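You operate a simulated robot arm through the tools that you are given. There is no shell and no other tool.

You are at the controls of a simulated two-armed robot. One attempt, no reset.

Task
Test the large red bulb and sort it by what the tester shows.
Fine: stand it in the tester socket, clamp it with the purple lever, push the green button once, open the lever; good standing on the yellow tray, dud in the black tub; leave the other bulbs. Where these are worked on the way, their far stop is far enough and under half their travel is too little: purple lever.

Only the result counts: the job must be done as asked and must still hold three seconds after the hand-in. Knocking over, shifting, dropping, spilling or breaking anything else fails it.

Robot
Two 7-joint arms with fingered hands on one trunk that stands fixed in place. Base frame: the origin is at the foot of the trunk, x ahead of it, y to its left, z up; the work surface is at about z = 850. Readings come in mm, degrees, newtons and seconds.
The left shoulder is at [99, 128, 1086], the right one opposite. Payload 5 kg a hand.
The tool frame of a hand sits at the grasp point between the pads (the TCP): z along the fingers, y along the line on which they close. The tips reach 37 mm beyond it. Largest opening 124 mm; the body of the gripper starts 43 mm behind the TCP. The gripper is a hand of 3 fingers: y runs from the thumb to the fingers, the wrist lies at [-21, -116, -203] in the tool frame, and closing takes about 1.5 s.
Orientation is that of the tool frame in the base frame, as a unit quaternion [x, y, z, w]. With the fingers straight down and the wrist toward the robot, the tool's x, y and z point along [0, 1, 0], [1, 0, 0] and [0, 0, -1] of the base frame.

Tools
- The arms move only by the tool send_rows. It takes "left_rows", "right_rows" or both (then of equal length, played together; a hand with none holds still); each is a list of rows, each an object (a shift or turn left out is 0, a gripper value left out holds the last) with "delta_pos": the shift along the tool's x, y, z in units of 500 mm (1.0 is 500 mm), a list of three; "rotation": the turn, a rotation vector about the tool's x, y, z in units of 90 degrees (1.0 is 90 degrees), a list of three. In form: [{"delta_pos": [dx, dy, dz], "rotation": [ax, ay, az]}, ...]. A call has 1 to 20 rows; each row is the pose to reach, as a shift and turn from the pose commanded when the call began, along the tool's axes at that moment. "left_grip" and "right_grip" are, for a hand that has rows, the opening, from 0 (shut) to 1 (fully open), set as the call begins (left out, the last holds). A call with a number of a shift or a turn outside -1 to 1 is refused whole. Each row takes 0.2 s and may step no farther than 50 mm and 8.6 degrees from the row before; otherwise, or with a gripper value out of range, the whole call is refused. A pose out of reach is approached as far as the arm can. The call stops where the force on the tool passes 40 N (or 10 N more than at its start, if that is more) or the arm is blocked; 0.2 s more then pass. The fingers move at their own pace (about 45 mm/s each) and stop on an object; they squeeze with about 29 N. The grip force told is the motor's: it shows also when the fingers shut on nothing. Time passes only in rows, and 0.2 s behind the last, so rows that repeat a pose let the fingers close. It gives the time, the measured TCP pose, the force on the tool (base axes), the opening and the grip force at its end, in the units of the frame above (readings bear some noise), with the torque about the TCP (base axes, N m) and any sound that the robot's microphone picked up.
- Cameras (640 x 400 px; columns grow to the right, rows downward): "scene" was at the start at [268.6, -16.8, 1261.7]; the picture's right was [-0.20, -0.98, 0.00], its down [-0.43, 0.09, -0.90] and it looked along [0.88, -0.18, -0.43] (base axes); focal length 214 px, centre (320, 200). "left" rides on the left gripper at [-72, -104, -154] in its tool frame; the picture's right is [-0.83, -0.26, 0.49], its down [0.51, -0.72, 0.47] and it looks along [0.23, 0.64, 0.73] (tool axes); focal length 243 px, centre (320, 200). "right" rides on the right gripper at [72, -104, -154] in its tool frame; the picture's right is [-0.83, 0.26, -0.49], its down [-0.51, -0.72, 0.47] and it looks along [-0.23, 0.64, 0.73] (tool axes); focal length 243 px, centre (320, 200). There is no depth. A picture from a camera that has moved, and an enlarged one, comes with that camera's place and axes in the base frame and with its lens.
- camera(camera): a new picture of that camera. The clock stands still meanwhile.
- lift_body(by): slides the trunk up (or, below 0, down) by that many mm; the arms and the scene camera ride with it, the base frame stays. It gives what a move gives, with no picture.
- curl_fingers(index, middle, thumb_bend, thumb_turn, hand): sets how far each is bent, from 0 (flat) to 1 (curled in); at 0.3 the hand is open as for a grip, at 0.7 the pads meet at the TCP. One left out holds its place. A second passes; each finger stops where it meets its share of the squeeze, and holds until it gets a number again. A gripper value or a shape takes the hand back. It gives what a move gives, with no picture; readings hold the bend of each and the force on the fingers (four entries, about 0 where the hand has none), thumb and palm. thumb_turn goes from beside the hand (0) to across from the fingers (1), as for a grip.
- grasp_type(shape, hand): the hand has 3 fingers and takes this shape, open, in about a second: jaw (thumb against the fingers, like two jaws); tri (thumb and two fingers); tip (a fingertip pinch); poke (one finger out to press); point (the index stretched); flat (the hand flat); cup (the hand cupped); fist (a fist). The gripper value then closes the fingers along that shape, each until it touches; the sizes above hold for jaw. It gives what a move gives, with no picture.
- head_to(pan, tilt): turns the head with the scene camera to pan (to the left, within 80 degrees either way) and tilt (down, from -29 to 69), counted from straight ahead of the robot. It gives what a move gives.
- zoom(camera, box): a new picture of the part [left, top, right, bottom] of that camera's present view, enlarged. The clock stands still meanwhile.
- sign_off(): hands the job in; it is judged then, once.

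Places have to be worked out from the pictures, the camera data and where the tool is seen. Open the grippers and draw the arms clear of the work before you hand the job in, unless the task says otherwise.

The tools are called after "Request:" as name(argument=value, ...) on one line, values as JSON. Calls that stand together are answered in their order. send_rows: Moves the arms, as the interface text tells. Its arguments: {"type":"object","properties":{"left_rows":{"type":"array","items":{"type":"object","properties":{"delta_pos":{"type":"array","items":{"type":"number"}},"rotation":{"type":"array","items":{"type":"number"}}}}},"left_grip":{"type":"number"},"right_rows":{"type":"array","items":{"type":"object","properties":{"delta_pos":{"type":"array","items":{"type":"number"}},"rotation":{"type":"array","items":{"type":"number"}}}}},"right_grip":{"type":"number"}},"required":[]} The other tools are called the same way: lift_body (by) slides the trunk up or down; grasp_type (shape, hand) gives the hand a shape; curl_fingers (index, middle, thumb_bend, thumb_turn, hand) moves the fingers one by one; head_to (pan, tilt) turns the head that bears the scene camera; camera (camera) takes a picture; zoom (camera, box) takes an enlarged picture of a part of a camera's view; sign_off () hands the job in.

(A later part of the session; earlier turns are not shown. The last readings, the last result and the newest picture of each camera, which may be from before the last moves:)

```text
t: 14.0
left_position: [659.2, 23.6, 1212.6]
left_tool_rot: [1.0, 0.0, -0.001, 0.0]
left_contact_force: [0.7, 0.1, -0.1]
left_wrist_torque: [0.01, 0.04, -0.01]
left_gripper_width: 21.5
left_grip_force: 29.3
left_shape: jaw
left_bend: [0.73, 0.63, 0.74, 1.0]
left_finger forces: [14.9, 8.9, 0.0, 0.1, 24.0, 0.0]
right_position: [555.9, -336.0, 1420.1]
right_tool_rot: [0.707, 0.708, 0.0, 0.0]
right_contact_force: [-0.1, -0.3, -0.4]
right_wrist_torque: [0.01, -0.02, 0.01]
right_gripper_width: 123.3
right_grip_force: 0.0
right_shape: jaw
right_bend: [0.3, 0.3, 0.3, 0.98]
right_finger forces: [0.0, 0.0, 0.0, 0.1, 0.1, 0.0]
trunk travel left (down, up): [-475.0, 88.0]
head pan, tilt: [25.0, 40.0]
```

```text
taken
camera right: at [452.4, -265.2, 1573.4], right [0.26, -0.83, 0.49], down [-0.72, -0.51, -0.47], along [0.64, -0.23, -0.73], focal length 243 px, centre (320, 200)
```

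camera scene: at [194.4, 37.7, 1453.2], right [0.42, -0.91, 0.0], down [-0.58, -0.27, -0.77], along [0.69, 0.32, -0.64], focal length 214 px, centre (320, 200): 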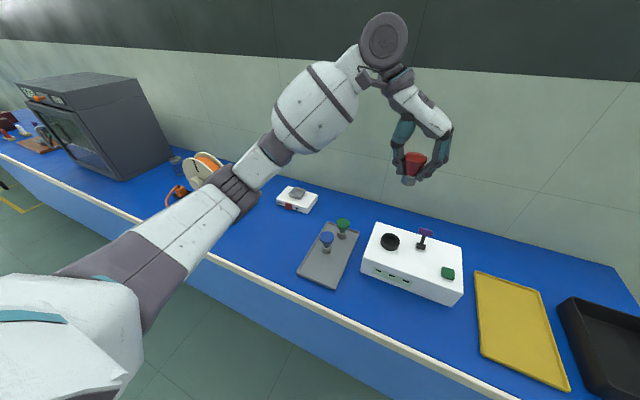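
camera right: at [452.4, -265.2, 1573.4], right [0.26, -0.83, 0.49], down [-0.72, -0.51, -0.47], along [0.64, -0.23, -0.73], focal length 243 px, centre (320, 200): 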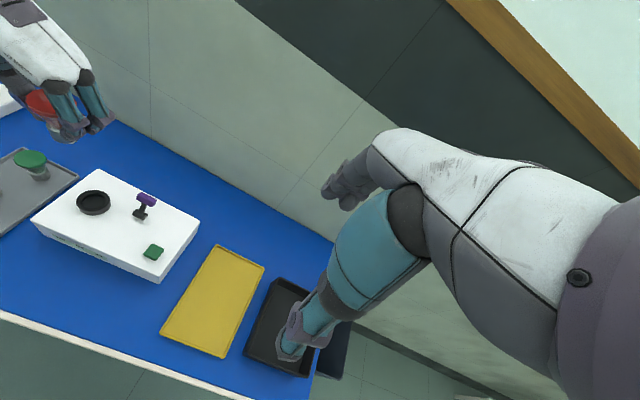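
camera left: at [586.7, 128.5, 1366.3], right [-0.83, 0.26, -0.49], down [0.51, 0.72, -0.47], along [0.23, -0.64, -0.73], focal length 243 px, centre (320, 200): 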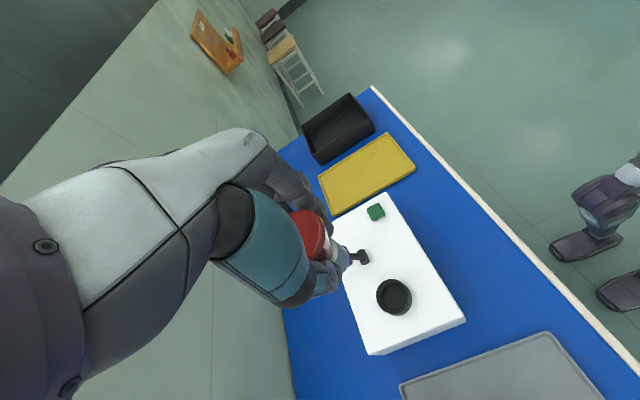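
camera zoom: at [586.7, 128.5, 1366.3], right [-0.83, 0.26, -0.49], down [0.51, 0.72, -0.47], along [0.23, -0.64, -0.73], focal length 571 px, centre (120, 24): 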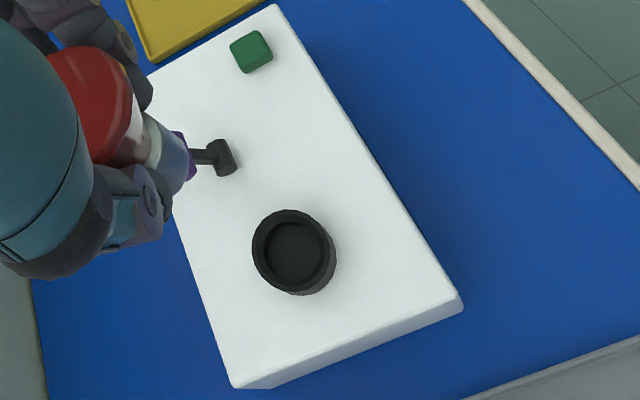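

The socket centre comes out at about (659, 21). I lower the bulb to just above the ring (TCP z≈1015), watching for body shift.

Request:
send_rows(left_rows=[{"delta_pos": [0, 0.002, 0.08]}, {"delta_pos": [0, 0.004, 0.17]}, {"delta_pos": [0, 0.004, 0.26]}, {"delta_pos": [0, 0.004, 0.34]}, {"delta_pos": [0, 0.004, 0.38]}, {"delta_pos": [0, 0.004, 0.396]}, {"delta_pos": [0, 0.004, 0.396]}])

Request:
zoom(camera="left", box=[260, 180, 400, 300])

Request:
zoom(camera="scene", box=[350, 180, 450, 280])

Request:
zoom(camera="right", box=[30, 100, 160, 240])

Request:
camera(camera="scene")

```text
t: 15.6
left_position: [658.1, 21.2, 1014.1]
left_tool_rot: [1.0, 0.0, 0.0, 0.0]
left_contact_force: [-0.5, 0.4, -1.3]
left_wrist_torque: [-0.01, -0.04, -0.02]
left_gripper_width: 21.7
left_grip_force: 28.6
left_shape: jaw
left_bend: [0.73, 0.63, 0.74, 1.0]
left_finger forces: [15.0, 9.0, 0.0, 0.0, 23.9, 0.0]
right_position: [555.4, -335.8, 1419.1]
right_tool_rot: [0.707, 0.707, 0.001, 0.0]
right_contact_force: [-0.4, -0.3, 1.0]
right_wrist_torque: [0.01, -0.03, 0.0]
right_gripper_width: 124.0
right_grip_force: 0.0
right_shape: jaw
right_bend: [0.3, 0.3, 0.3, 0.98]
right_finger forces: [0.1, 0.1, 0.0, 0.1, 0.0, 0.0]
trunk travel left (down, up): [-475.0, 88.0]
head pan, tilt: [25.0, 40.0]
```

```text
3.33 times, centred on (330, 240) of left
camera zoom: at [586.4, 126.4, 1167.8], right [-0.83, 0.26, -0.49], down [0.51, 0.72, -0.47], along [0.23, -0.64, -0.73], focal length 809 px, centre (287, 67)
```

zoom: 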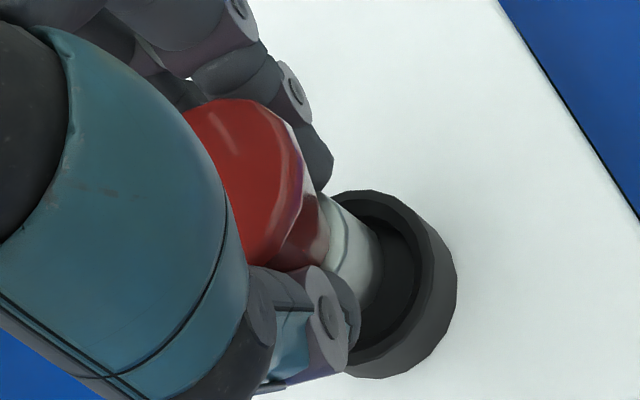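

```text
4.00 times, centred on (400, 230) of scene
camera zoom: at [193.7, 37.6, 1453.5], right [0.42, -0.91, 0.0], down [-0.58, -0.27, -0.77], along [0.69, 0.32, -0.64], focal length 858 px, centre (0, 80)
```

zoom: 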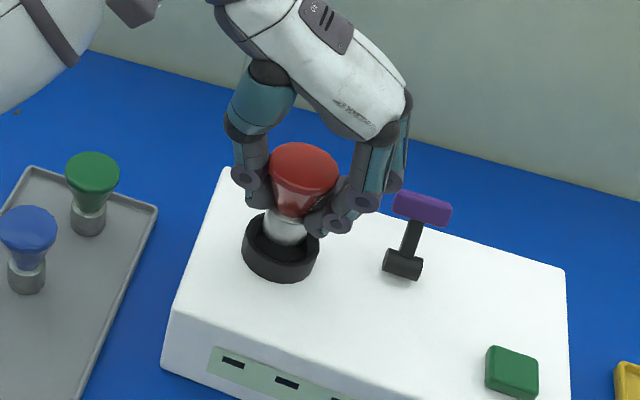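

```text
2.86 times, centred on (95, 170) of right
camera zoom: at [451.3, -265.2, 1574.1], right [0.26, -0.83, 0.49], down [-0.72, -0.51, -0.47], along [0.64, -0.23, -0.73], focal length 693 px, centre (963, 286)
```

zoom: 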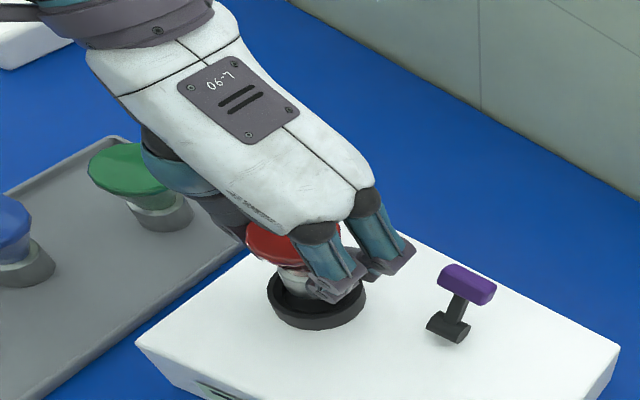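

```text
taken
camera scene: at [193.7, 37.6, 1453.5], right [0.42, -0.91, 0.0], down [-0.58, -0.27, -0.77], along [0.69, 0.32, -0.64], focal length 214 px, centre (320, 200)
```

scene: 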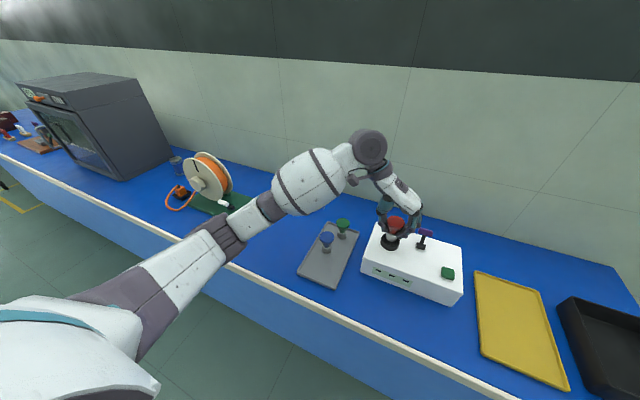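

The bulb is lined up over the ring in all views, its bottom about 12 mm above it. I lower slowly by 16 mm to enter the ring and check for contact.

Request:
send_rows(left_rows=[{"delta_pos": [0.002, 0, 0.01]}, {"delta_pos": [0.002, 0, 0.018]}, {"delta_pos": [0.002, 0, 0.025]}, {"delta_pos": [0.002, 0, 0.032]}, {"delta_pos": [0.002, 0, 0.032]}])

Request:
zoom(camera="left", box=[260, 180, 400, 300])

Request:
zoom(camera="scene", box=[365, 205, 435, 265])

Request:
zoom(camera="right", box=[60, 160, 130, 220])

```text
t: 16.8
left_position: [657.0, 21.8, 998.3]
left_tool_rot: [1.0, 0.0, 0.0, 0.0]
left_contact_force: [0.1, -0.2, -1.1]
left_wrist_torque: [-0.01, 0.03, -0.03]
left_gripper_width: 21.3
left_grip_force: 28.4
left_shape: jaw
left_bend: [0.73, 0.63, 0.74, 1.0]
left_finger forces: [14.9, 9.0, 0.0, 0.1, 23.9, 0.0]
right_position: [554.8, -337.3, 1419.7]
right_tool_rot: [0.707, 0.708, 0.0, 0.001]
right_contact_force: [0.6, 0.6, -0.5]
right_wrist_torque: [0.0, -0.01, 0.01]
right_gripper_width: 123.7
right_grip_force: 0.0
right_shape: jaw
right_bend: [0.3, 0.3, 0.3, 0.98]
right_finger forces: [0.0, 0.0, 0.1, 0.0, 0.0, 0.1]
trunk travel left (down, up): [-475.0, 88.0]
head pan, tilt: [25.0, 40.0]
```

```text
3.33 times, centred on (330, 240) of left
camera zoom: at [586.3, 126.6, 1152.4], right [-0.83, 0.26, -0.49], down [0.51, 0.72, -0.47], along [0.23, -0.64, -0.73], focal length 809 px, centre (287, 67)
```

zoom: 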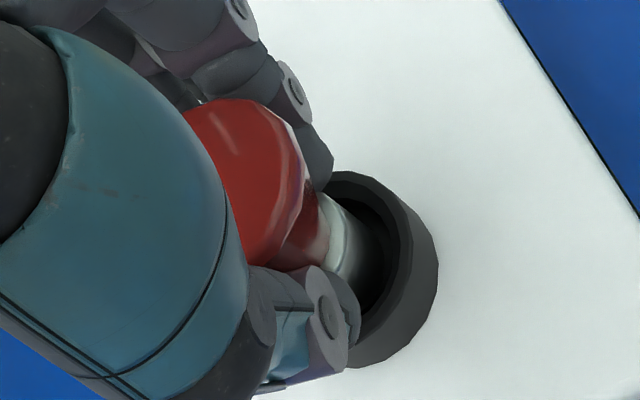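

```text
6.67 times, centred on (400, 235) of scene
camera zoom: at [193.6, 37.6, 1453.5], right [0.42, -0.91, 0.0], down [-0.58, -0.27, -0.77], along [0.69, 0.32, -0.64], focal length 1430 px, centre (-213, -33)
```

zoom: 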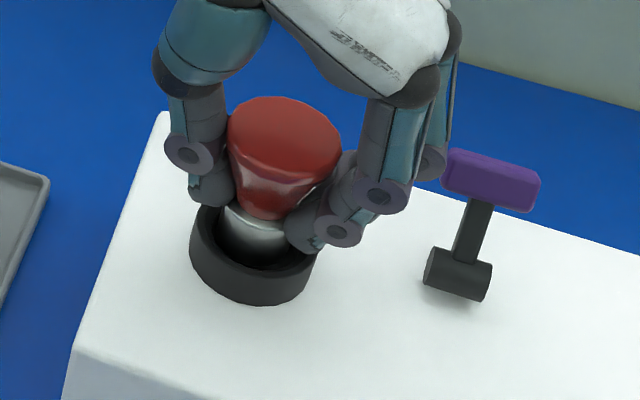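

```text
6.67 times, centred on (95, 190) of right
camera zoom: at [451.2, -265.3, 1574.1], right [0.26, -0.83, 0.49], down [-0.72, -0.51, -0.47], along [0.64, -0.23, -0.73], focal length 1618 px, centre (1820, 267)
```

zoom: 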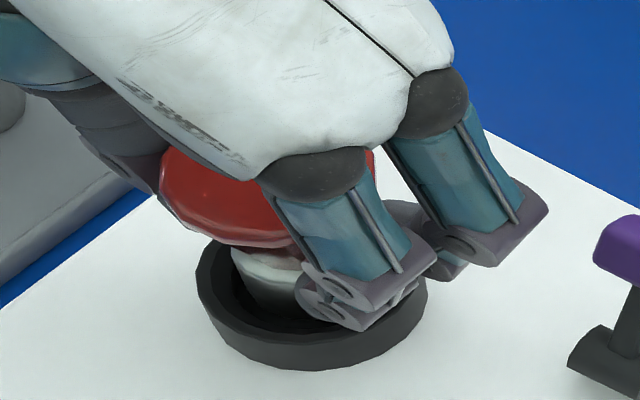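

The base has entered the ring with no contact force. I lower another 6 mm in small steps.

Request:
send_rows(left_rows=[{"delta_pos": [0, 0, 0.004]}, {"delta_pos": [0, 0, 0.008]}, {"delta_pos": [0, 0, 0.012]}, {"delta_pos": [0, 0, 0.012]}])

Request:
zoom(camera="scene", box=[365, 205, 435, 265])

Request:
zoom(camera="right", box=[60, 160, 130, 220])

```text
t: 17.8
left_position: [658.5, 22.0, 992.6]
left_tool_rot: [1.0, 0.0, 0.001, -0.001]
left_contact_force: [-0.1, -1.1, 2.0]
left_wrist_torque: [0.04, -0.02, 0.01]
left_gripper_width: 21.4
left_grip_force: 29.0
left_shape: jaw
left_bend: [0.73, 0.63, 0.74, 1.0]
left_finger forces: [15.4, 9.4, 0.1, 0.1, 24.7, 0.1]
right_position: [555.4, -335.5, 1420.1]
right_tool_rot: [0.707, 0.707, 0.0, -0.001]
right_contact_force: [0.6, 0.8, 0.8]
right_wrist_torque: [-0.03, -0.02, 0.01]
right_gripper_width: 123.9
right_grip_force: 0.0
right_shape: jaw
right_bend: [0.3, 0.3, 0.3, 0.98]
right_finger forces: [0.0, 0.0, 0.1, 0.0, 0.1, 0.1]
trunk travel left (down, up): [-475.0, 88.0]
head pan, tilt: [25.0, 40.0]
```

```text
6.67 times, centred on (400, 235) of scene
camera zoom: at [193.5, 37.5, 1453.6], right [0.42, -0.91, 0.0], down [-0.58, -0.27, -0.77], along [0.69, 0.32, -0.64], focal length 1430 px, centre (-213, -33)
```

zoom: 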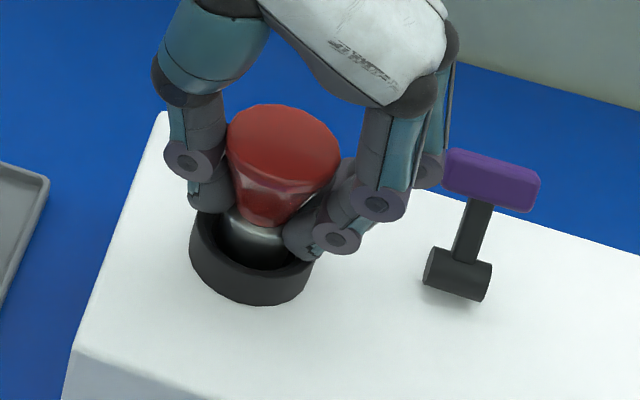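

```text
6.67 times, centred on (95, 190) of right
camera zoom: at [451.0, -265.4, 1574.2], right [0.26, -0.83, 0.49], down [-0.72, -0.51, -0.47], along [0.64, -0.23, -0.73], focal length 1618 px, centre (1820, 267)
```

zoom: 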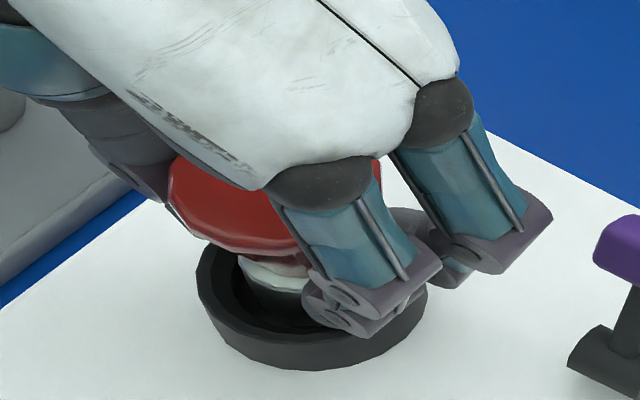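

There is a hint of upward force (2 N). I go 3 mm further to tell whether the bulb has met the socket floor.

Request:
send_rows(left_rows=[{"delta_pos": [0, 0, 0.002]}, {"delta_pos": [0, 0, 0.004]}, {"delta_pos": [0, 0, 0.006]}])

Request:
zoom(camera="scene", box=[365, 205, 435, 265])

Request:
zoom(camera="left", box=[260, 180, 400, 300])

```text
t: 18.6
left_position: [658.1, 21.6, 992.7]
left_tool_rot: [1.0, 0.0, 0.002, 0.001]
left_contact_force: [4.3, -0.5, 15.1]
left_wrist_torque: [0.05, -0.15, -0.02]
left_gripper_width: 21.6
left_grip_force: 29.4
left_shape: jaw
left_bend: [0.73, 0.63, 0.74, 1.0]
left_finger forces: [15.4, 12.8, 0.1, 0.1, 30.5, 0.0]
right_position: [554.0, -335.3, 1422.3]
right_tool_rot: [0.707, 0.707, 0.001, 0.001]
right_contact_force: [0.0, -0.5, 0.9]
right_wrist_torque: [0.0, 0.05, -0.01]
right_gripper_width: 123.8
right_grip_force: 0.0
right_shape: jaw
right_bend: [0.3, 0.3, 0.3, 0.98]
right_finger forces: [0.0, 0.0, 0.1, 0.0, 0.1, 0.0]
trunk travel left (down, up): [-475.0, 88.0]
head pan, tilt: [25.0, 40.0]
```

```text
6.67 times, centred on (400, 235) of scene
camera zoom: at [192.3, 37.6, 1453.9], right [0.42, -0.91, 0.0], down [-0.58, -0.27, -0.77], along [0.69, 0.32, -0.64], focal length 1430 px, centre (-213, -33)
```

zoom: 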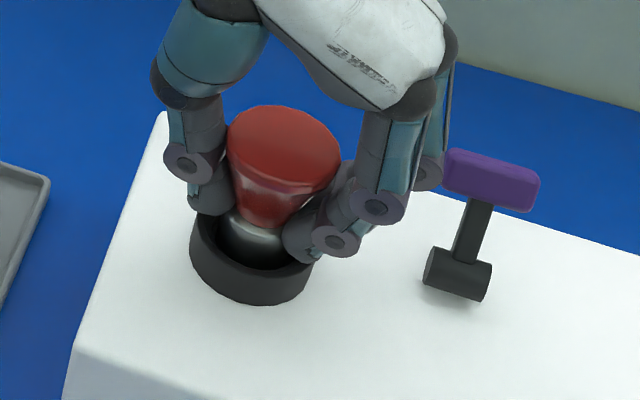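

```text
3.33 times, centred on (330, 240) of left
camera zoom: at [585.1, 126.3, 1146.0], right [-0.83, 0.26, -0.5], down [0.51, 0.72, -0.47], along [0.23, -0.64, -0.73], focal length 809 px, centre (287, 67)
```

zoom: 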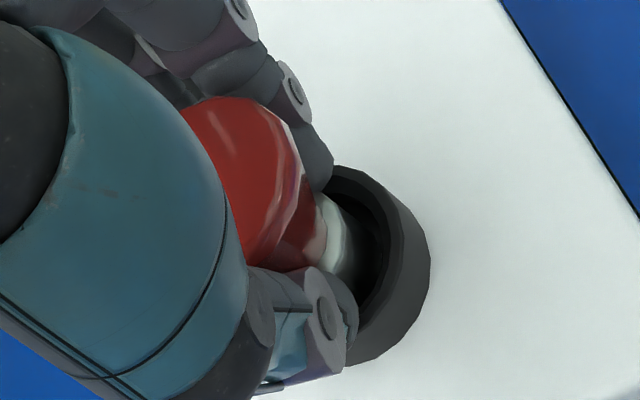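

At 15 N upward the TCP stays at z≈992.6, with the force nearly centred, so the bulb is seated (or within a few mm). I relax the push by 2 mm before opening.

Request:
send_rows(left_rows=[{"delta_pos": [0, 0, -0.003]}, {"delta_pos": [0, 0, -0.004]}])

```text
t: 19.2
left_position: [657.9, 20.6, 991.7]
left_tool_rot: [1.0, -0.001, 0.0, -0.001]
left_contact_force: [3.7, -0.3, 10.7]
left_wrist_torque: [0.03, -0.08, -0.02]
left_gripper_width: 21.6
left_grip_force: 28.8
left_shape: jaw
left_bend: [0.73, 0.63, 0.74, 1.0]
left_finger forces: [16.0, 12.5, 0.0, 0.0, 28.9, 0.0]
right_position: [554.0, -335.7, 1421.6]
right_tool_rot: [0.707, 0.707, 0.001, 0.001]
right_contact_force: [0.9, -0.4, -0.2]
right_wrist_torque: [-0.01, -0.01, -0.03]
right_gripper_width: 123.6
right_grip_force: 0.0
right_shape: jaw
right_bend: [0.3, 0.3, 0.3, 0.98]
right_finger forces: [0.0, 0.0, 0.1, 0.0, 0.0, 0.0]
trunk travel left (down, up): [-475.0, 88.0]
head pan, tilt: [25.0, 40.0]
```

Force is down to about 11 N. I ease up another 1.5 mm and then open the hand partway (about 75 mm) while holding the pose.

Request:
send_rows(left_rows=[{"delta_pos": [0, 0, -0.003]}, {"delta_pos": [0, 0, -0.003]}])

Request:
send_rows(left_rows=[{"delta_pos": [0, 0, 0]}, {"delta_pos": [0, 0, 0]}, {"delta_pos": [0, 0, 0]}, {"delta_pos": [0, 0, 0]}, {"delta_pos": [0, 0, 0]}, {"delta_pos": [0, 0, 0]}, {"delta_pos": [0, 0, 0]}], left_grip=0.6)

Request:
zoom(camera="scene", box=[350, 190, 450, 280])

Request:
zoom(camera="right", box=[50, 140, 160, 230])

Request:
zoom(camera="left", box=[260, 180, 400, 300])

```text
t: 19.8
left_position: [656.8, 21.8, 993.4]
left_tool_rot: [1.0, 0.0, 0.0, 0.0]
left_contact_force: [-0.2, -0.3, 4.0]
left_wrist_torque: [0.05, -0.07, -0.01]
left_gripper_width: 21.6
left_grip_force: 28.9
left_shape: jaw
left_bend: [0.73, 0.63, 0.74, 1.0]
left_finger forces: [15.6, 11.0, 0.0, 0.0, 26.3, 0.0]
right_position: [555.1, -336.1, 1420.2]
right_tool_rot: [0.707, 0.707, -0.001, -0.001]
right_contact_force: [-0.2, 0.8, 0.2]
right_wrist_torque: [0.01, 0.01, 0.0]
right_gripper_width: 123.5
right_grip_force: 0.1
right_shape: jaw
right_bend: [0.3, 0.3, 0.3, 0.98]
right_finger forces: [0.0, 0.0, 0.0, 0.0, 0.1, 0.0]
trunk travel left (down, up): [-475.0, 88.0]
head pan, tilt: [25.0, 40.0]
```

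```text
t: 21.4
left_position: [657.9, 21.6, 993.4]
left_tool_rot: [1.0, 0.0, 0.0, -0.001]
left_contact_force: [0.7, 0.9, 0.6]
left_wrist_torque: [-0.02, -0.01, -0.02]
left_gripper_width: 74.0
left_grip_force: 0.0
left_shape: jaw
left_bend: [0.73, 0.41, 0.65, 1.0]
left_finger forces: [0.0, 0.0, 0.0, 0.0, 0.1, 0.0]
right_position: [556.1, -337.3, 1420.9]
right_tool_rot: [0.707, 0.707, -0.001, 0.001]
right_contact_force: [0.0, 0.6, -0.2]
right_wrist_torque: [-0.02, 0.0, 0.0]
right_gripper_width: 123.5
right_grip_force: 0.0
right_shape: jaw
right_bend: [0.3, 0.3, 0.3, 0.98]
right_finger forces: [0.0, 0.0, 0.0, 0.0, 0.1, 0.1]
trunk travel left (down, up): [-475.0, 88.0]
head pan, tilt: [25.0, 40.0]
```

```text
4.44 times, centred on (400, 235) of scene
camera zoom: at [193.6, 37.5, 1453.5], right [0.42, -0.91, 0.0], down [-0.58, -0.27, -0.77], along [0.69, 0.32, -0.64], focal length 953 px, centre (-36, 44)
```

zoom: 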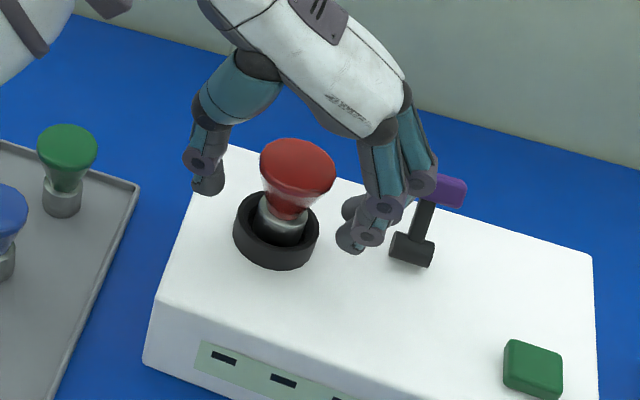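

```text
4.44 times, centred on (105, 185) of right
camera zoom: at [451.1, -265.3, 1574.1], right [0.26, -0.83, 0.49], down [-0.72, -0.51, -0.47], along [0.64, -0.23, -0.73], focal length 1078 px, centre (1276, 267)
```

zoom: 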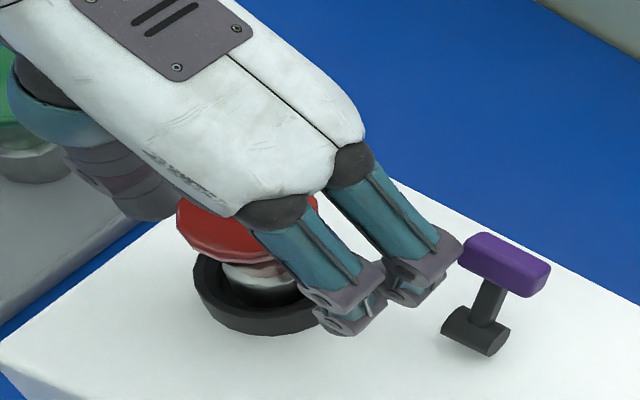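

```text
3.33 times, centred on (330, 240) of left
camera zoom: at [585.4, 126.4, 1147.7], right [-0.83, 0.26, -0.49], down [0.51, 0.72, -0.47], along [0.23, -0.64, -0.73], focal length 809 px, centre (287, 67)
```

zoom: 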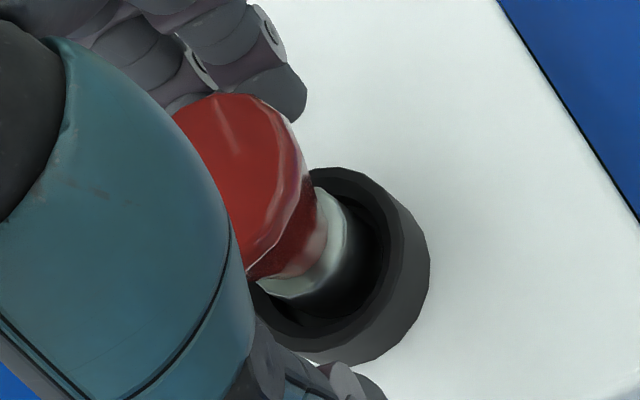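

The bulb stands free in the ring. The index finger still reports a larger bend, so I wait a moment and re-check clearance to the cap and to the lever before rising.

Request:
send_rows(left_rows=[{"delta_pos": [0, 0, 0]}, {"delta_pos": [0, 0, 0]}])

Request:
zoom(camera="scene", box=[365, 205, 435, 265])

```text
t: 22.0
left_position: [656.3, 23.2, 993.1]
left_tool_rot: [1.0, 0.0, -0.001, 0.0]
left_contact_force: [0.4, 0.4, 0.1]
left_wrist_torque: [0.04, -0.01, 0.03]
left_gripper_width: 74.0
left_grip_force: 0.1
left_shape: jaw
left_bend: [0.73, 0.41, 0.65, 1.0]
left_finger forces: [0.0, 0.1, 0.0, 0.0, 0.0, 0.0]
right_position: [555.0, -335.7, 1420.2]
right_tool_rot: [0.707, 0.707, 0.0, 0.0]
right_contact_force: [0.0, 0.2, -0.7]
right_wrist_torque: [0.03, 0.0, -0.01]
right_gripper_width: 123.5
right_grip_force: 0.1
right_shape: jaw
right_bend: [0.3, 0.3, 0.3, 0.98]
right_finger forces: [0.0, 0.0, 0.0, 0.0, 0.1, 0.0]
trunk travel left (down, up): [-475.0, 88.0]
head pan, tilt: [25.0, 40.0]
```

```text
6.67 times, centred on (400, 235) of scene
camera zoom: at [193.6, 37.5, 1453.5], right [0.42, -0.91, 0.0], down [-0.58, -0.27, -0.77], along [0.69, 0.32, -0.64], focal length 1430 px, centre (-213, -33)
```

zoom: 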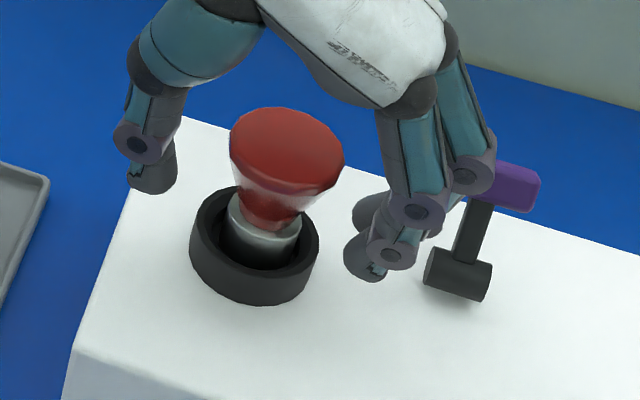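

The fingers have about 10 mm of room to the cap and are not under the lever. I raise the left hand straight up 40 mm slowly, then on to 200 mm.

Request:
send_rows(left_rows=[{"delta_pos": [0, 0, -0.02]}, {"delta_pos": [0, 0, -0.05]}, {"delta_pos": [0, 0, -0.09]}, {"delta_pos": [0, 0, -0.15]}, {"delta_pos": [0, 0, -0.22]}, {"delta_pos": [0, 0, -0.3]}, {"delta_pos": [0, 0, -0.38]}])

Request:
zoom(camera="scene", box=[350, 190, 480, 310])

Request:
zoom(camera="left", box=[280, 180, 480, 360])

```text
t: 23.6
left_position: [657.4, 21.6, 1183.5]
left_tool_rot: [1.0, -0.001, 0.0, 0.0]
left_contact_force: [-0.3, -0.6, -0.4]
left_wrist_torque: [0.01, 0.01, -0.01]
left_gripper_width: 74.2
left_grip_force: 0.1
left_shape: jaw
left_bend: [0.73, 0.41, 0.65, 1.0]
left_finger forces: [0.0, 0.0, 0.1, 0.1, 0.0, 0.1]
right_position: [555.2, -337.9, 1420.2]
right_tool_rot: [0.707, 0.707, 0.001, 0.001]
right_contact_force: [0.4, -0.4, -1.3]
right_wrist_torque: [-0.01, 0.01, -0.01]
right_gripper_width: 123.9
right_grip_force: 0.0
right_shape: jaw
right_bend: [0.3, 0.3, 0.3, 0.98]
right_finger forces: [0.1, 0.0, 0.0, 0.0, 0.1, 0.1]
trunk travel left (down, up): [-475.0, 88.0]
head pan, tilt: [25.0, 40.0]
```

```text
3.33 times, centred on (415, 250) of scene
camera zoom: at [192.9, 37.1, 1453.7], right [0.42, -0.91, 0.0], down [-0.58, -0.27, -0.77], along [0.69, 0.32, -0.64], focal length 715 px, centre (3, 33)
```

zoom: 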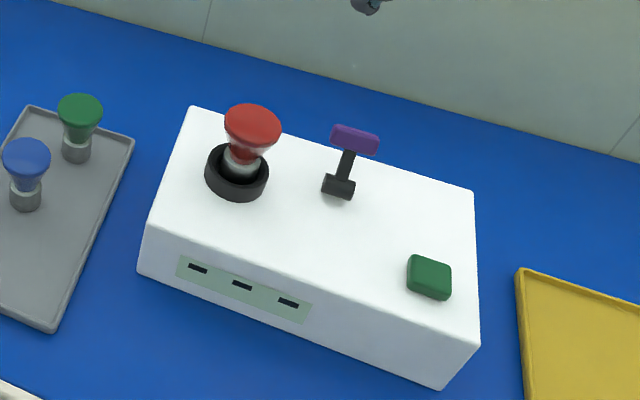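

```text
2.22 times, centred on (380, 270) of left
camera zoom: at [586.0, 126.5, 1338.9], right [-0.83, 0.26, -0.49], down [0.51, 0.72, -0.47], along [0.23, -0.64, -0.73], focal length 539 px, centre (187, 44)
```

zoom: 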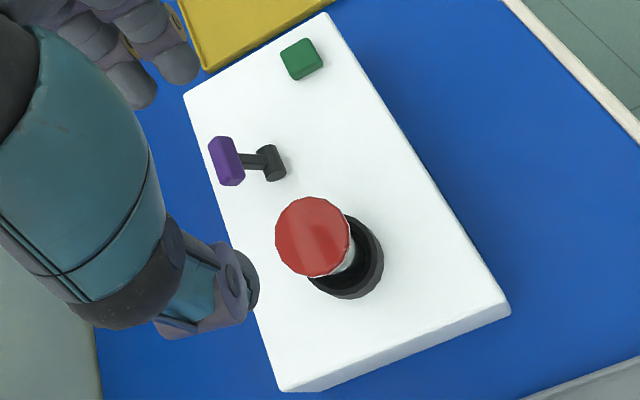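

The red bulb stands upright in the socket. I draw the left hand off to the left and shape the right hand to "poke" for the lever and button.

Request:
send_rows(left_rows=[{"delta_pos": [-0.01, -0.06, -0.012]}, {"delta_pos": [-0.025, -0.13, -0.03]}, {"delta_pos": [-0.045, -0.21, -0.05]}, {"delta_pos": [-0.065, -0.29, -0.07]}, {"delta_pos": [-0.085, -0.37, -0.085]}, {"delta_pos": [-0.1, -0.45, -0.094]}, {"delta_pos": [-0.114, -0.516, -0.094]}])

Request:
grasp_type(hand="right", shape="poke")

Request:
camera(camera="right")

Request:
camera(camera="scene")

```text
t: 25.2
left_position: [601.6, 280.9, 1232.4]
left_tool_rot: [1.0, -0.001, 0.001, 0.0]
left_contact_force: [-0.7, 0.4, 0.4]
left_wrist_torque: [-0.01, -0.03, 0.0]
left_gripper_width: 74.5
left_grip_force: 0.1
left_shape: jaw
left_bend: [0.73, 0.41, 0.65, 1.0]
left_finger forces: [0.0, 0.1, 0.1, 0.1, 0.1, 0.1]
right_position: [553.5, -334.8, 1421.7]
right_tool_rot: [0.707, 0.707, 0.0, 0.0]
right_contact_force: [-0.7, 0.5, 0.0]
right_wrist_torque: [-0.02, 0.02, 0.03]
right_gripper_width: 123.6
right_grip_force: 0.0
right_shape: jaw
right_bend: [0.3, 0.3, 0.3, 0.98]
right_finger forces: [0.1, 0.0, 0.0, 0.1, 0.1, 0.0]
trunk travel left (down, up): [-475.0, 88.0]
head pan, tilt: [25.0, 40.0]
```

```text
t: 26.1
left_position: [601.5, 279.4, 1231.1]
left_tool_rot: [1.0, 0.001, 0.0, 0.0]
left_contact_force: [-1.0, 0.8, 0.4]
left_wrist_torque: [-0.02, -0.01, -0.01]
left_gripper_width: 73.7
left_grip_force: 0.1
left_shape: jaw
left_bend: [0.73, 0.41, 0.65, 1.0]
left_finger forces: [0.1, 0.1, 0.0, 0.0, 0.0, 0.0]
right_position: [555.8, -337.6, 1420.2]
right_tool_rot: [0.707, 0.707, 0.0, 0.0]
right_contact_force: [0.6, -0.1, -0.1]
right_wrist_torque: [-0.02, -0.01, 0.02]
right_gripper_width: 0.3
right_grip_force: 0.0
right_shape: poke
right_bend: [0.7, 0.7, 1.0, 1.0]
right_finger forces: [0.0, 0.0, 0.1, 0.0, 0.0, 0.0]
trunk travel left (down, up): [-475.0, 88.0]
head pan, tilt: [25.0, 40.0]
```

```text
taken
camera right: at [451.4, -265.6, 1574.0], right [0.26, -0.83, 0.49], down [-0.72, -0.51, -0.47], along [0.64, -0.23, -0.73], focal length 243 px, centre (320, 200)
```

right: 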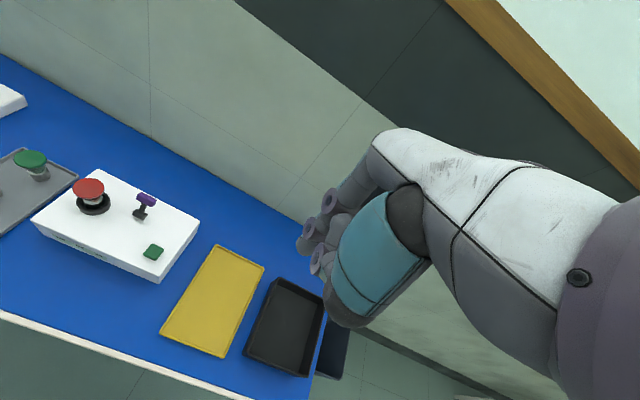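

```text
taken
camera scene: at [193.9, 37.2, 1453.5], right [0.42, -0.91, 0.0], down [-0.58, -0.27, -0.77], along [0.69, 0.32, -0.64], focal length 214 px, centre (320, 200)
```

scene: 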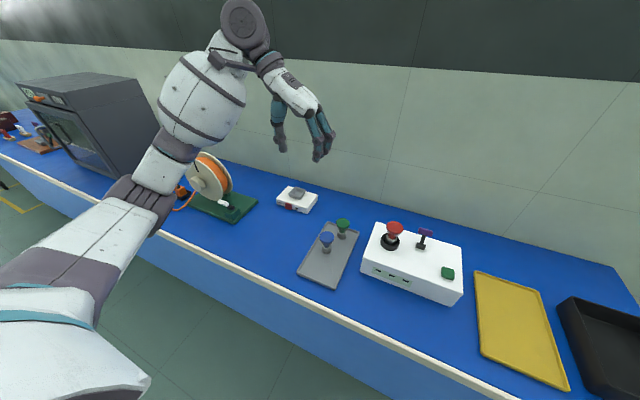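

I turn the head to see the right hand's poke shape and find its fingertip.

Request:
head_to(pan=-30, tilt=25)

Request:
camera(camera="scene")

Request:
zoom(camera="right", box=[270, 160, 440, 350])

```text
t: 27.3
left_position: [601.4, 279.7, 1233.1]
left_tool_rot: [1.0, 0.001, 0.0, 0.0]
left_contact_force: [-0.2, 0.5, 0.1]
left_wrist_torque: [0.01, -0.02, 0.01]
left_gripper_width: 74.3
left_grip_force: 0.1
left_shape: jaw
left_bend: [0.73, 0.41, 0.65, 1.0]
left_finger forces: [0.0, 0.1, 0.0, 0.1, 0.1, 0.1]
right_position: [555.3, -336.1, 1420.7]
right_tool_rot: [0.707, 0.707, 0.001, 0.0]
right_contact_force: [0.0, -0.8, 0.7]
right_wrist_torque: [0.01, 0.01, -0.01]
right_gripper_width: 0.1
right_grip_force: 0.1
right_shape: poke
right_bend: [0.7, 0.7, 1.0, 1.0]
right_finger forces: [0.1, 0.0, 0.0, 0.1, 0.1, 0.0]
trunk travel left (down, up): [-475.0, 88.0]
head pan, tilt: [-30.0, 25.0]
```

```text
taken
camera scene: at [196.3, -44.4, 1476.8], right [-0.5, -0.87, 0.0], down [-0.37, 0.21, -0.91], along [0.78, -0.45, -0.42], focal length 214 px, centre (320, 200)
```

scene: 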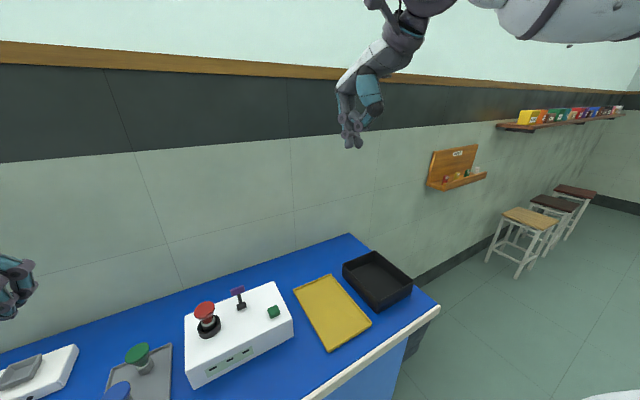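

```text
2.11 times, centred on (355, 255) of right
camera zoom: at [451.1, -265.3, 1574.1], right [0.26, -0.83, 0.49], down [-0.72, -0.51, -0.47], along [0.64, -0.23, -0.73], focal length 511 px, centre (246, 84)
```

zoom: 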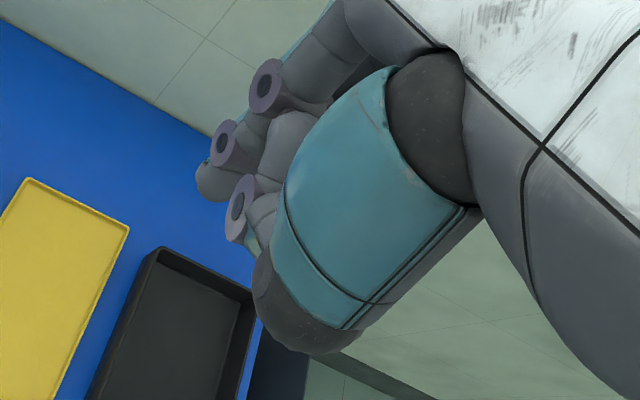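

Request:
zoom(camera="scene", box=[310, 40, 430, 160])

```text
3.33 times, centred on (370, 100) of scene
camera zoom: at [196.3, -44.4, 1476.8], right [-0.5, -0.87, 0.0], down [-0.37, 0.21, -0.91], along [0.78, -0.45, -0.42], focal length 715 px, centre (153, 533)
```

zoom: 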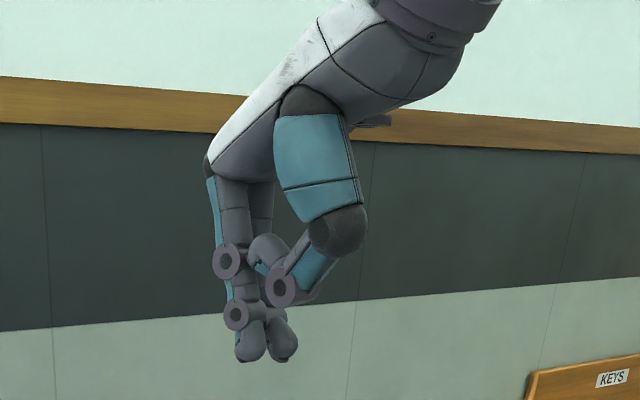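

In poke shape the two fingers point down side by side with tips about 37 mm below the TCP. I bring the right hand to a point above and behind the lever, around (745, -65, 1120).

Request:
send_rows(right_rows=[{"delta_pos": [0.0493, 0.0345, 0.0545]}, {"delta_pos": [0.0985, 0.0691, 0.1091]}, {"delta_pos": [0.1478, 0.1036, 0.1636]}, {"delta_pos": [0.1971, 0.1382, 0.2182]}, {"delta_pos": [0.2464, 0.1727, 0.2727]}, {"delta_pos": [0.2956, 0.2073, 0.3273]}, {"delta_pos": [0.3449, 0.2418, 0.3818]}, {"delta_pos": [0.3942, 0.2764, 0.4364]}, {"delta_pos": [0.4435, 0.3109, 0.4909]}, {"delta_pos": [0.4927, 0.3455, 0.5455]}, {"delta_pos": [0.542, 0.38, 0.6]}])

Request:
head_to(pan=-8, tilt=40)

Request:
camera(camera="scene")

Request:
camera(camera="right")

```text
t: 29.7
left_position: [605.7, 279.9, 1230.8]
left_tool_rot: [1.0, -0.001, -0.002, 0.0]
left_contact_force: [2.0, 0.7, -0.1]
left_wrist_torque: [-0.04, 0.02, -0.02]
left_gripper_width: 74.1
left_grip_force: 0.0
left_shape: jaw
left_bend: [0.73, 0.41, 0.65, 1.0]
left_finger forces: [0.0, 0.0, 0.1, 0.0, 0.0, 0.1]
right_position: [749.0, -65.5, 1118.5]
right_tool_rot: [0.708, 0.706, 0.0, -0.001]
right_contact_force: [0.5, -0.7, 0.6]
right_wrist_torque: [-0.03, 0.07, -0.02]
right_gripper_width: 0.0
right_grip_force: 0.0
right_shape: poke
right_bend: [0.7, 0.7, 1.0, 1.0]
right_finger forces: [0.1, 0.0, 0.1, 0.1, 0.0, 0.0]
trunk travel left (down, up): [-475.0, 88.0]
head pan, tilt: [-30.0, 25.0]
```

```text
t: 30.6
left_position: [600.8, 280.6, 1232.2]
left_tool_rot: [1.0, 0.0, 0.0, 0.0]
left_contact_force: [-0.6, -0.2, 0.1]
left_wrist_torque: [-0.01, -0.02, -0.02]
left_gripper_width: 74.1
left_grip_force: 0.0
left_shape: jaw
left_bend: [0.73, 0.41, 0.65, 1.0]
left_finger forces: [0.0, 0.1, 0.1, 0.0, 0.0, 0.0]
right_position: [746.1, -64.8, 1120.9]
right_tool_rot: [0.707, 0.707, 0.001, 0.0]
right_contact_force: [0.9, 0.1, -0.4]
right_wrist_torque: [-0.02, -0.01, 0.0]
right_gripper_width: 0.0
right_grip_force: 0.2
right_shape: poke
right_bend: [0.7, 0.7, 1.0, 1.0]
right_finger forces: [0.0, 0.0, 0.1, 0.1, 0.0, 0.0]
trunk travel left (down, up): [-475.0, 88.0]
head pan, tilt: [-8.0, 40.0]
```

```text
taken
camera scene: at [199.5, -10.1, 1453.8], right [-0.14, -0.99, 0.0], down [-0.64, 0.09, -0.77], along [0.76, -0.11, -0.64], focal length 214 px, centre (320, 200)
```

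scene: 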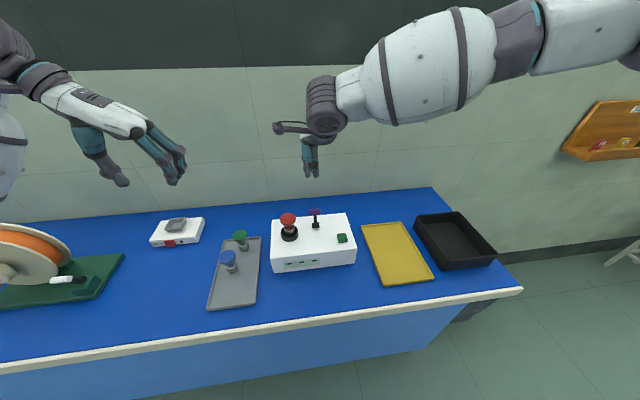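

```text
taken
camera right: at [641.8, 6.7, 1274.4], right [0.26, -0.83, 0.49], down [-0.72, -0.51, -0.47], along [0.64, -0.23, -0.73], focal length 243 px, centre (320, 200)
```

right: 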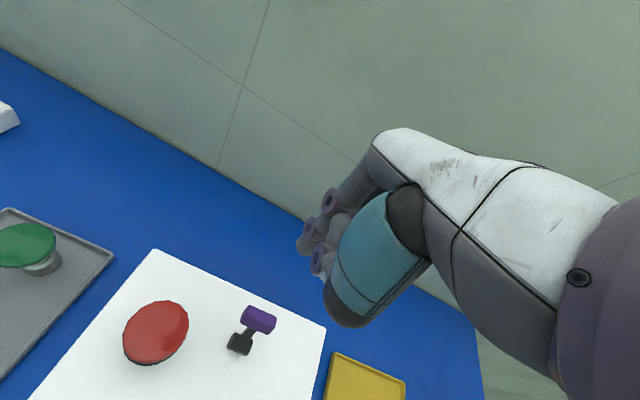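

The lever confirms at handle (702, -66, 981), pivot (680, -66, 940). I take a closer look at it before descending behind it.

Request:
zoom(camera="right", box=[200, 280, 320, 390])

Request:
zoom(camera="scene", box=[260, 190, 370, 280])

```text
3.64 times, centred on (260, 335) of right
camera zoom: at [641.8, 6.7, 1274.4], right [0.26, -0.83, 0.49], down [-0.72, -0.51, -0.47], along [0.64, -0.23, -0.73], focal length 882 px, centre (538, -291)
```

zoom: 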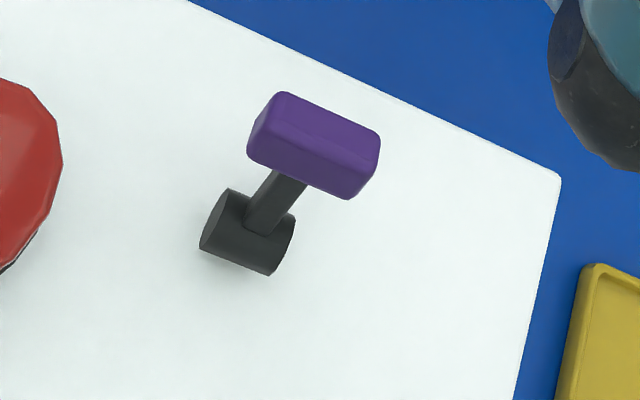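

```text
4.44 times, centred on (315, 235) of scene
camera zoom: at [199.5, -10.1, 1453.8], right [-0.14, -0.99, 0.0], down [-0.64, 0.09, -0.77], along [0.76, -0.11, -0.64], focal length 953 px, centre (342, 44)
```

zoom: 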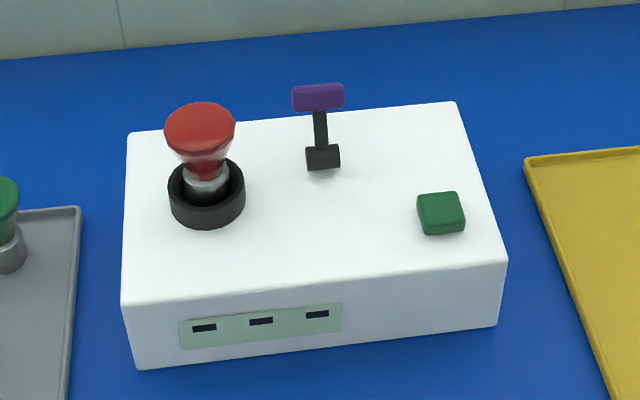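

I lower the right hand behind the lever to TCP z≈1000 (tips about 963), still clear of the handle.

Request:
send_rows(right_rows=[{"delta_pos": [-0.002, 0, 0.08]}, {"delta_pos": [-0.002, 0, 0.16]}, {"delta_pos": [-0.002, 0, 0.22]}, {"delta_pos": [-0.002, 0, 0.242]}, {"delta_pos": [-0.002, 0, 0.242]}])

Request:
zoom(camera="right", box=[180, 160, 400, 340])

Request:
zoom(camera="scene", box=[260, 150, 370, 280])

Request:
camera(camera="left")

```text
t: 31.8
left_position: [602.5, 280.3, 1232.5]
left_tool_rot: [1.0, 0.0, 0.0, 0.0]
left_contact_force: [0.9, 0.9, -0.4]
left_wrist_torque: [0.04, -0.03, 0.0]
left_gripper_width: 74.1
left_grip_force: 0.1
left_shape: jaw
left_bend: [0.73, 0.41, 0.65, 1.0]
left_finger forces: [0.1, 0.0, 0.0, 0.0, 0.0, 0.0]
right_position: [744.5, -66.3, 999.4]
right_tool_rot: [0.707, 0.707, 0.0, 0.0]
right_contact_force: [0.1, -0.4, 0.1]
right_wrist_torque: [0.01, 0.01, 0.0]
right_gripper_width: 0.3
right_grip_force: 0.1
right_shape: poke
right_bend: [0.7, 0.7, 1.0, 1.0]
right_finger forces: [0.1, 0.0, 0.0, 0.1, 0.0, 0.1]
trunk travel left (down, up): [-475.0, 88.0]
head pan, tilt: [-8.0, 40.0]
```

```text
2.22 times, centred on (290, 250) of right
camera zoom: at [641.1, 4.2, 1153.1], right [0.26, -0.83, 0.49], down [-0.72, -0.51, -0.47], along [0.64, -0.23, -0.73], focal length 539 px, centre (387, 89)
```

zoom: 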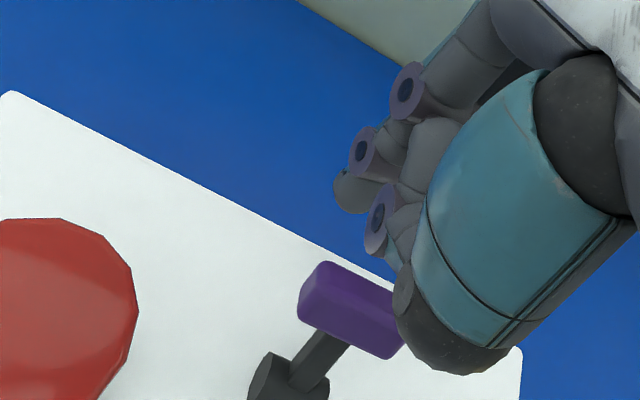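

```text
3.08 times, centred on (315, 215) of scene
camera zoom: at [200.3, -10.1, 1453.7], right [-0.14, -0.99, 0.0], down [-0.64, 0.09, -0.77], along [0.76, -0.11, -0.64], focal length 660 px, centre (335, 154)
```

zoom: 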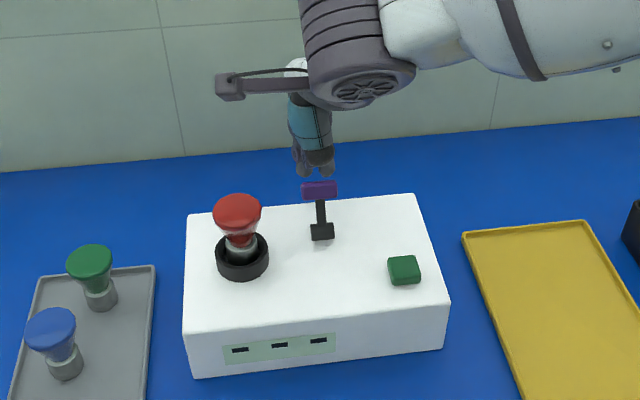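

```text
taken
camera left: at [530.0, 385.1, 1386.8], right [-0.83, 0.26, -0.49], down [0.51, 0.72, -0.47], along [0.23, -0.64, -0.73], focal length 243 px, centre (320, 200)
```

left: 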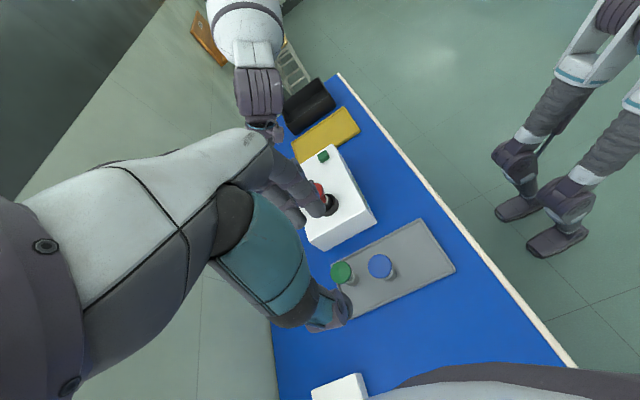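

The fingers are behind the handle with about 30 mm gap, the thumb folded above. I rise 3 mm and close most of the gap toward the handle.

Request:
send_rows(right_rows=[{"delta_pos": [0, -0.02, -0.008]}, {"delta_pos": [0, -0.036, -0.008]}, {"delta_pos": [0, -0.048, -0.008]}, {"delta_pos": [0, -0.048, -0.008]}])

Request:
zoom(camera="right", box=[180, 160, 400, 340])

Request:
zoom(camera="scene", box=[280, 180, 350, 250])

```text
t: 32.8
left_position: [602.5, 280.8, 1232.0]
left_tool_rot: [1.0, 0.0, 0.0, -0.001]
left_contact_force: [-0.5, 0.4, -0.5]
left_wrist_torque: [0.01, -0.01, 0.0]
left_gripper_width: 74.1
left_grip_force: 0.2
left_shape: jaw
left_bend: [0.73, 0.41, 0.65, 1.0]
left_finger forces: [0.0, 0.0, 0.0, 0.0, 0.1, 0.0]
right_position: [721.6, -66.9, 1004.2]
right_tool_rot: [0.707, 0.707, 0.001, 0.0]
right_contact_force: [-0.2, -0.3, -0.2]
right_wrist_torque: [-0.01, 0.0, 0.02]
right_gripper_width: 0.0
right_grip_force: 0.1
right_shape: poke
right_bend: [0.7, 0.7, 1.0, 1.0]
right_finger forces: [0.0, 0.0, 0.0, 0.0, 0.0, 0.0]
trunk travel left (down, up): [-475.0, 88.0]
head pan, tilt: [-8.0, 40.0]
```

```text
2.22 times, centred on (290, 250) of right
camera zoom: at [617.7, 3.9, 1157.5], right [0.26, -0.83, 0.49], down [-0.72, -0.51, -0.47], along [0.64, -0.23, -0.73], focal length 539 px, centre (387, 89)
```

zoom: 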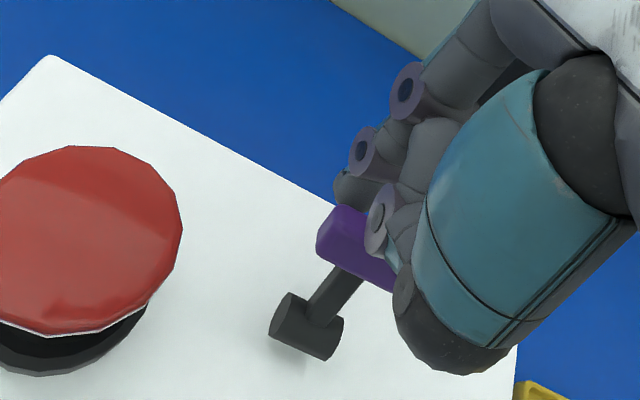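

```text
5.71 times, centred on (315, 215) of scene
camera zoom: at [200.6, -10.2, 1453.5], right [-0.14, -0.99, 0.0], down [-0.64, 0.09, -0.77], along [0.76, -0.11, -0.64], focal length 1226 px, centre (349, 114)
```

zoom: 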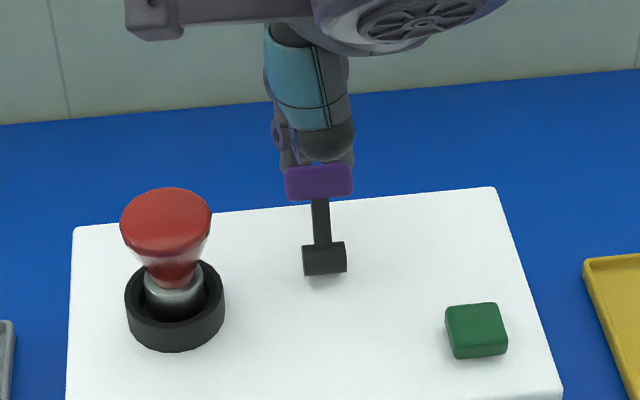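

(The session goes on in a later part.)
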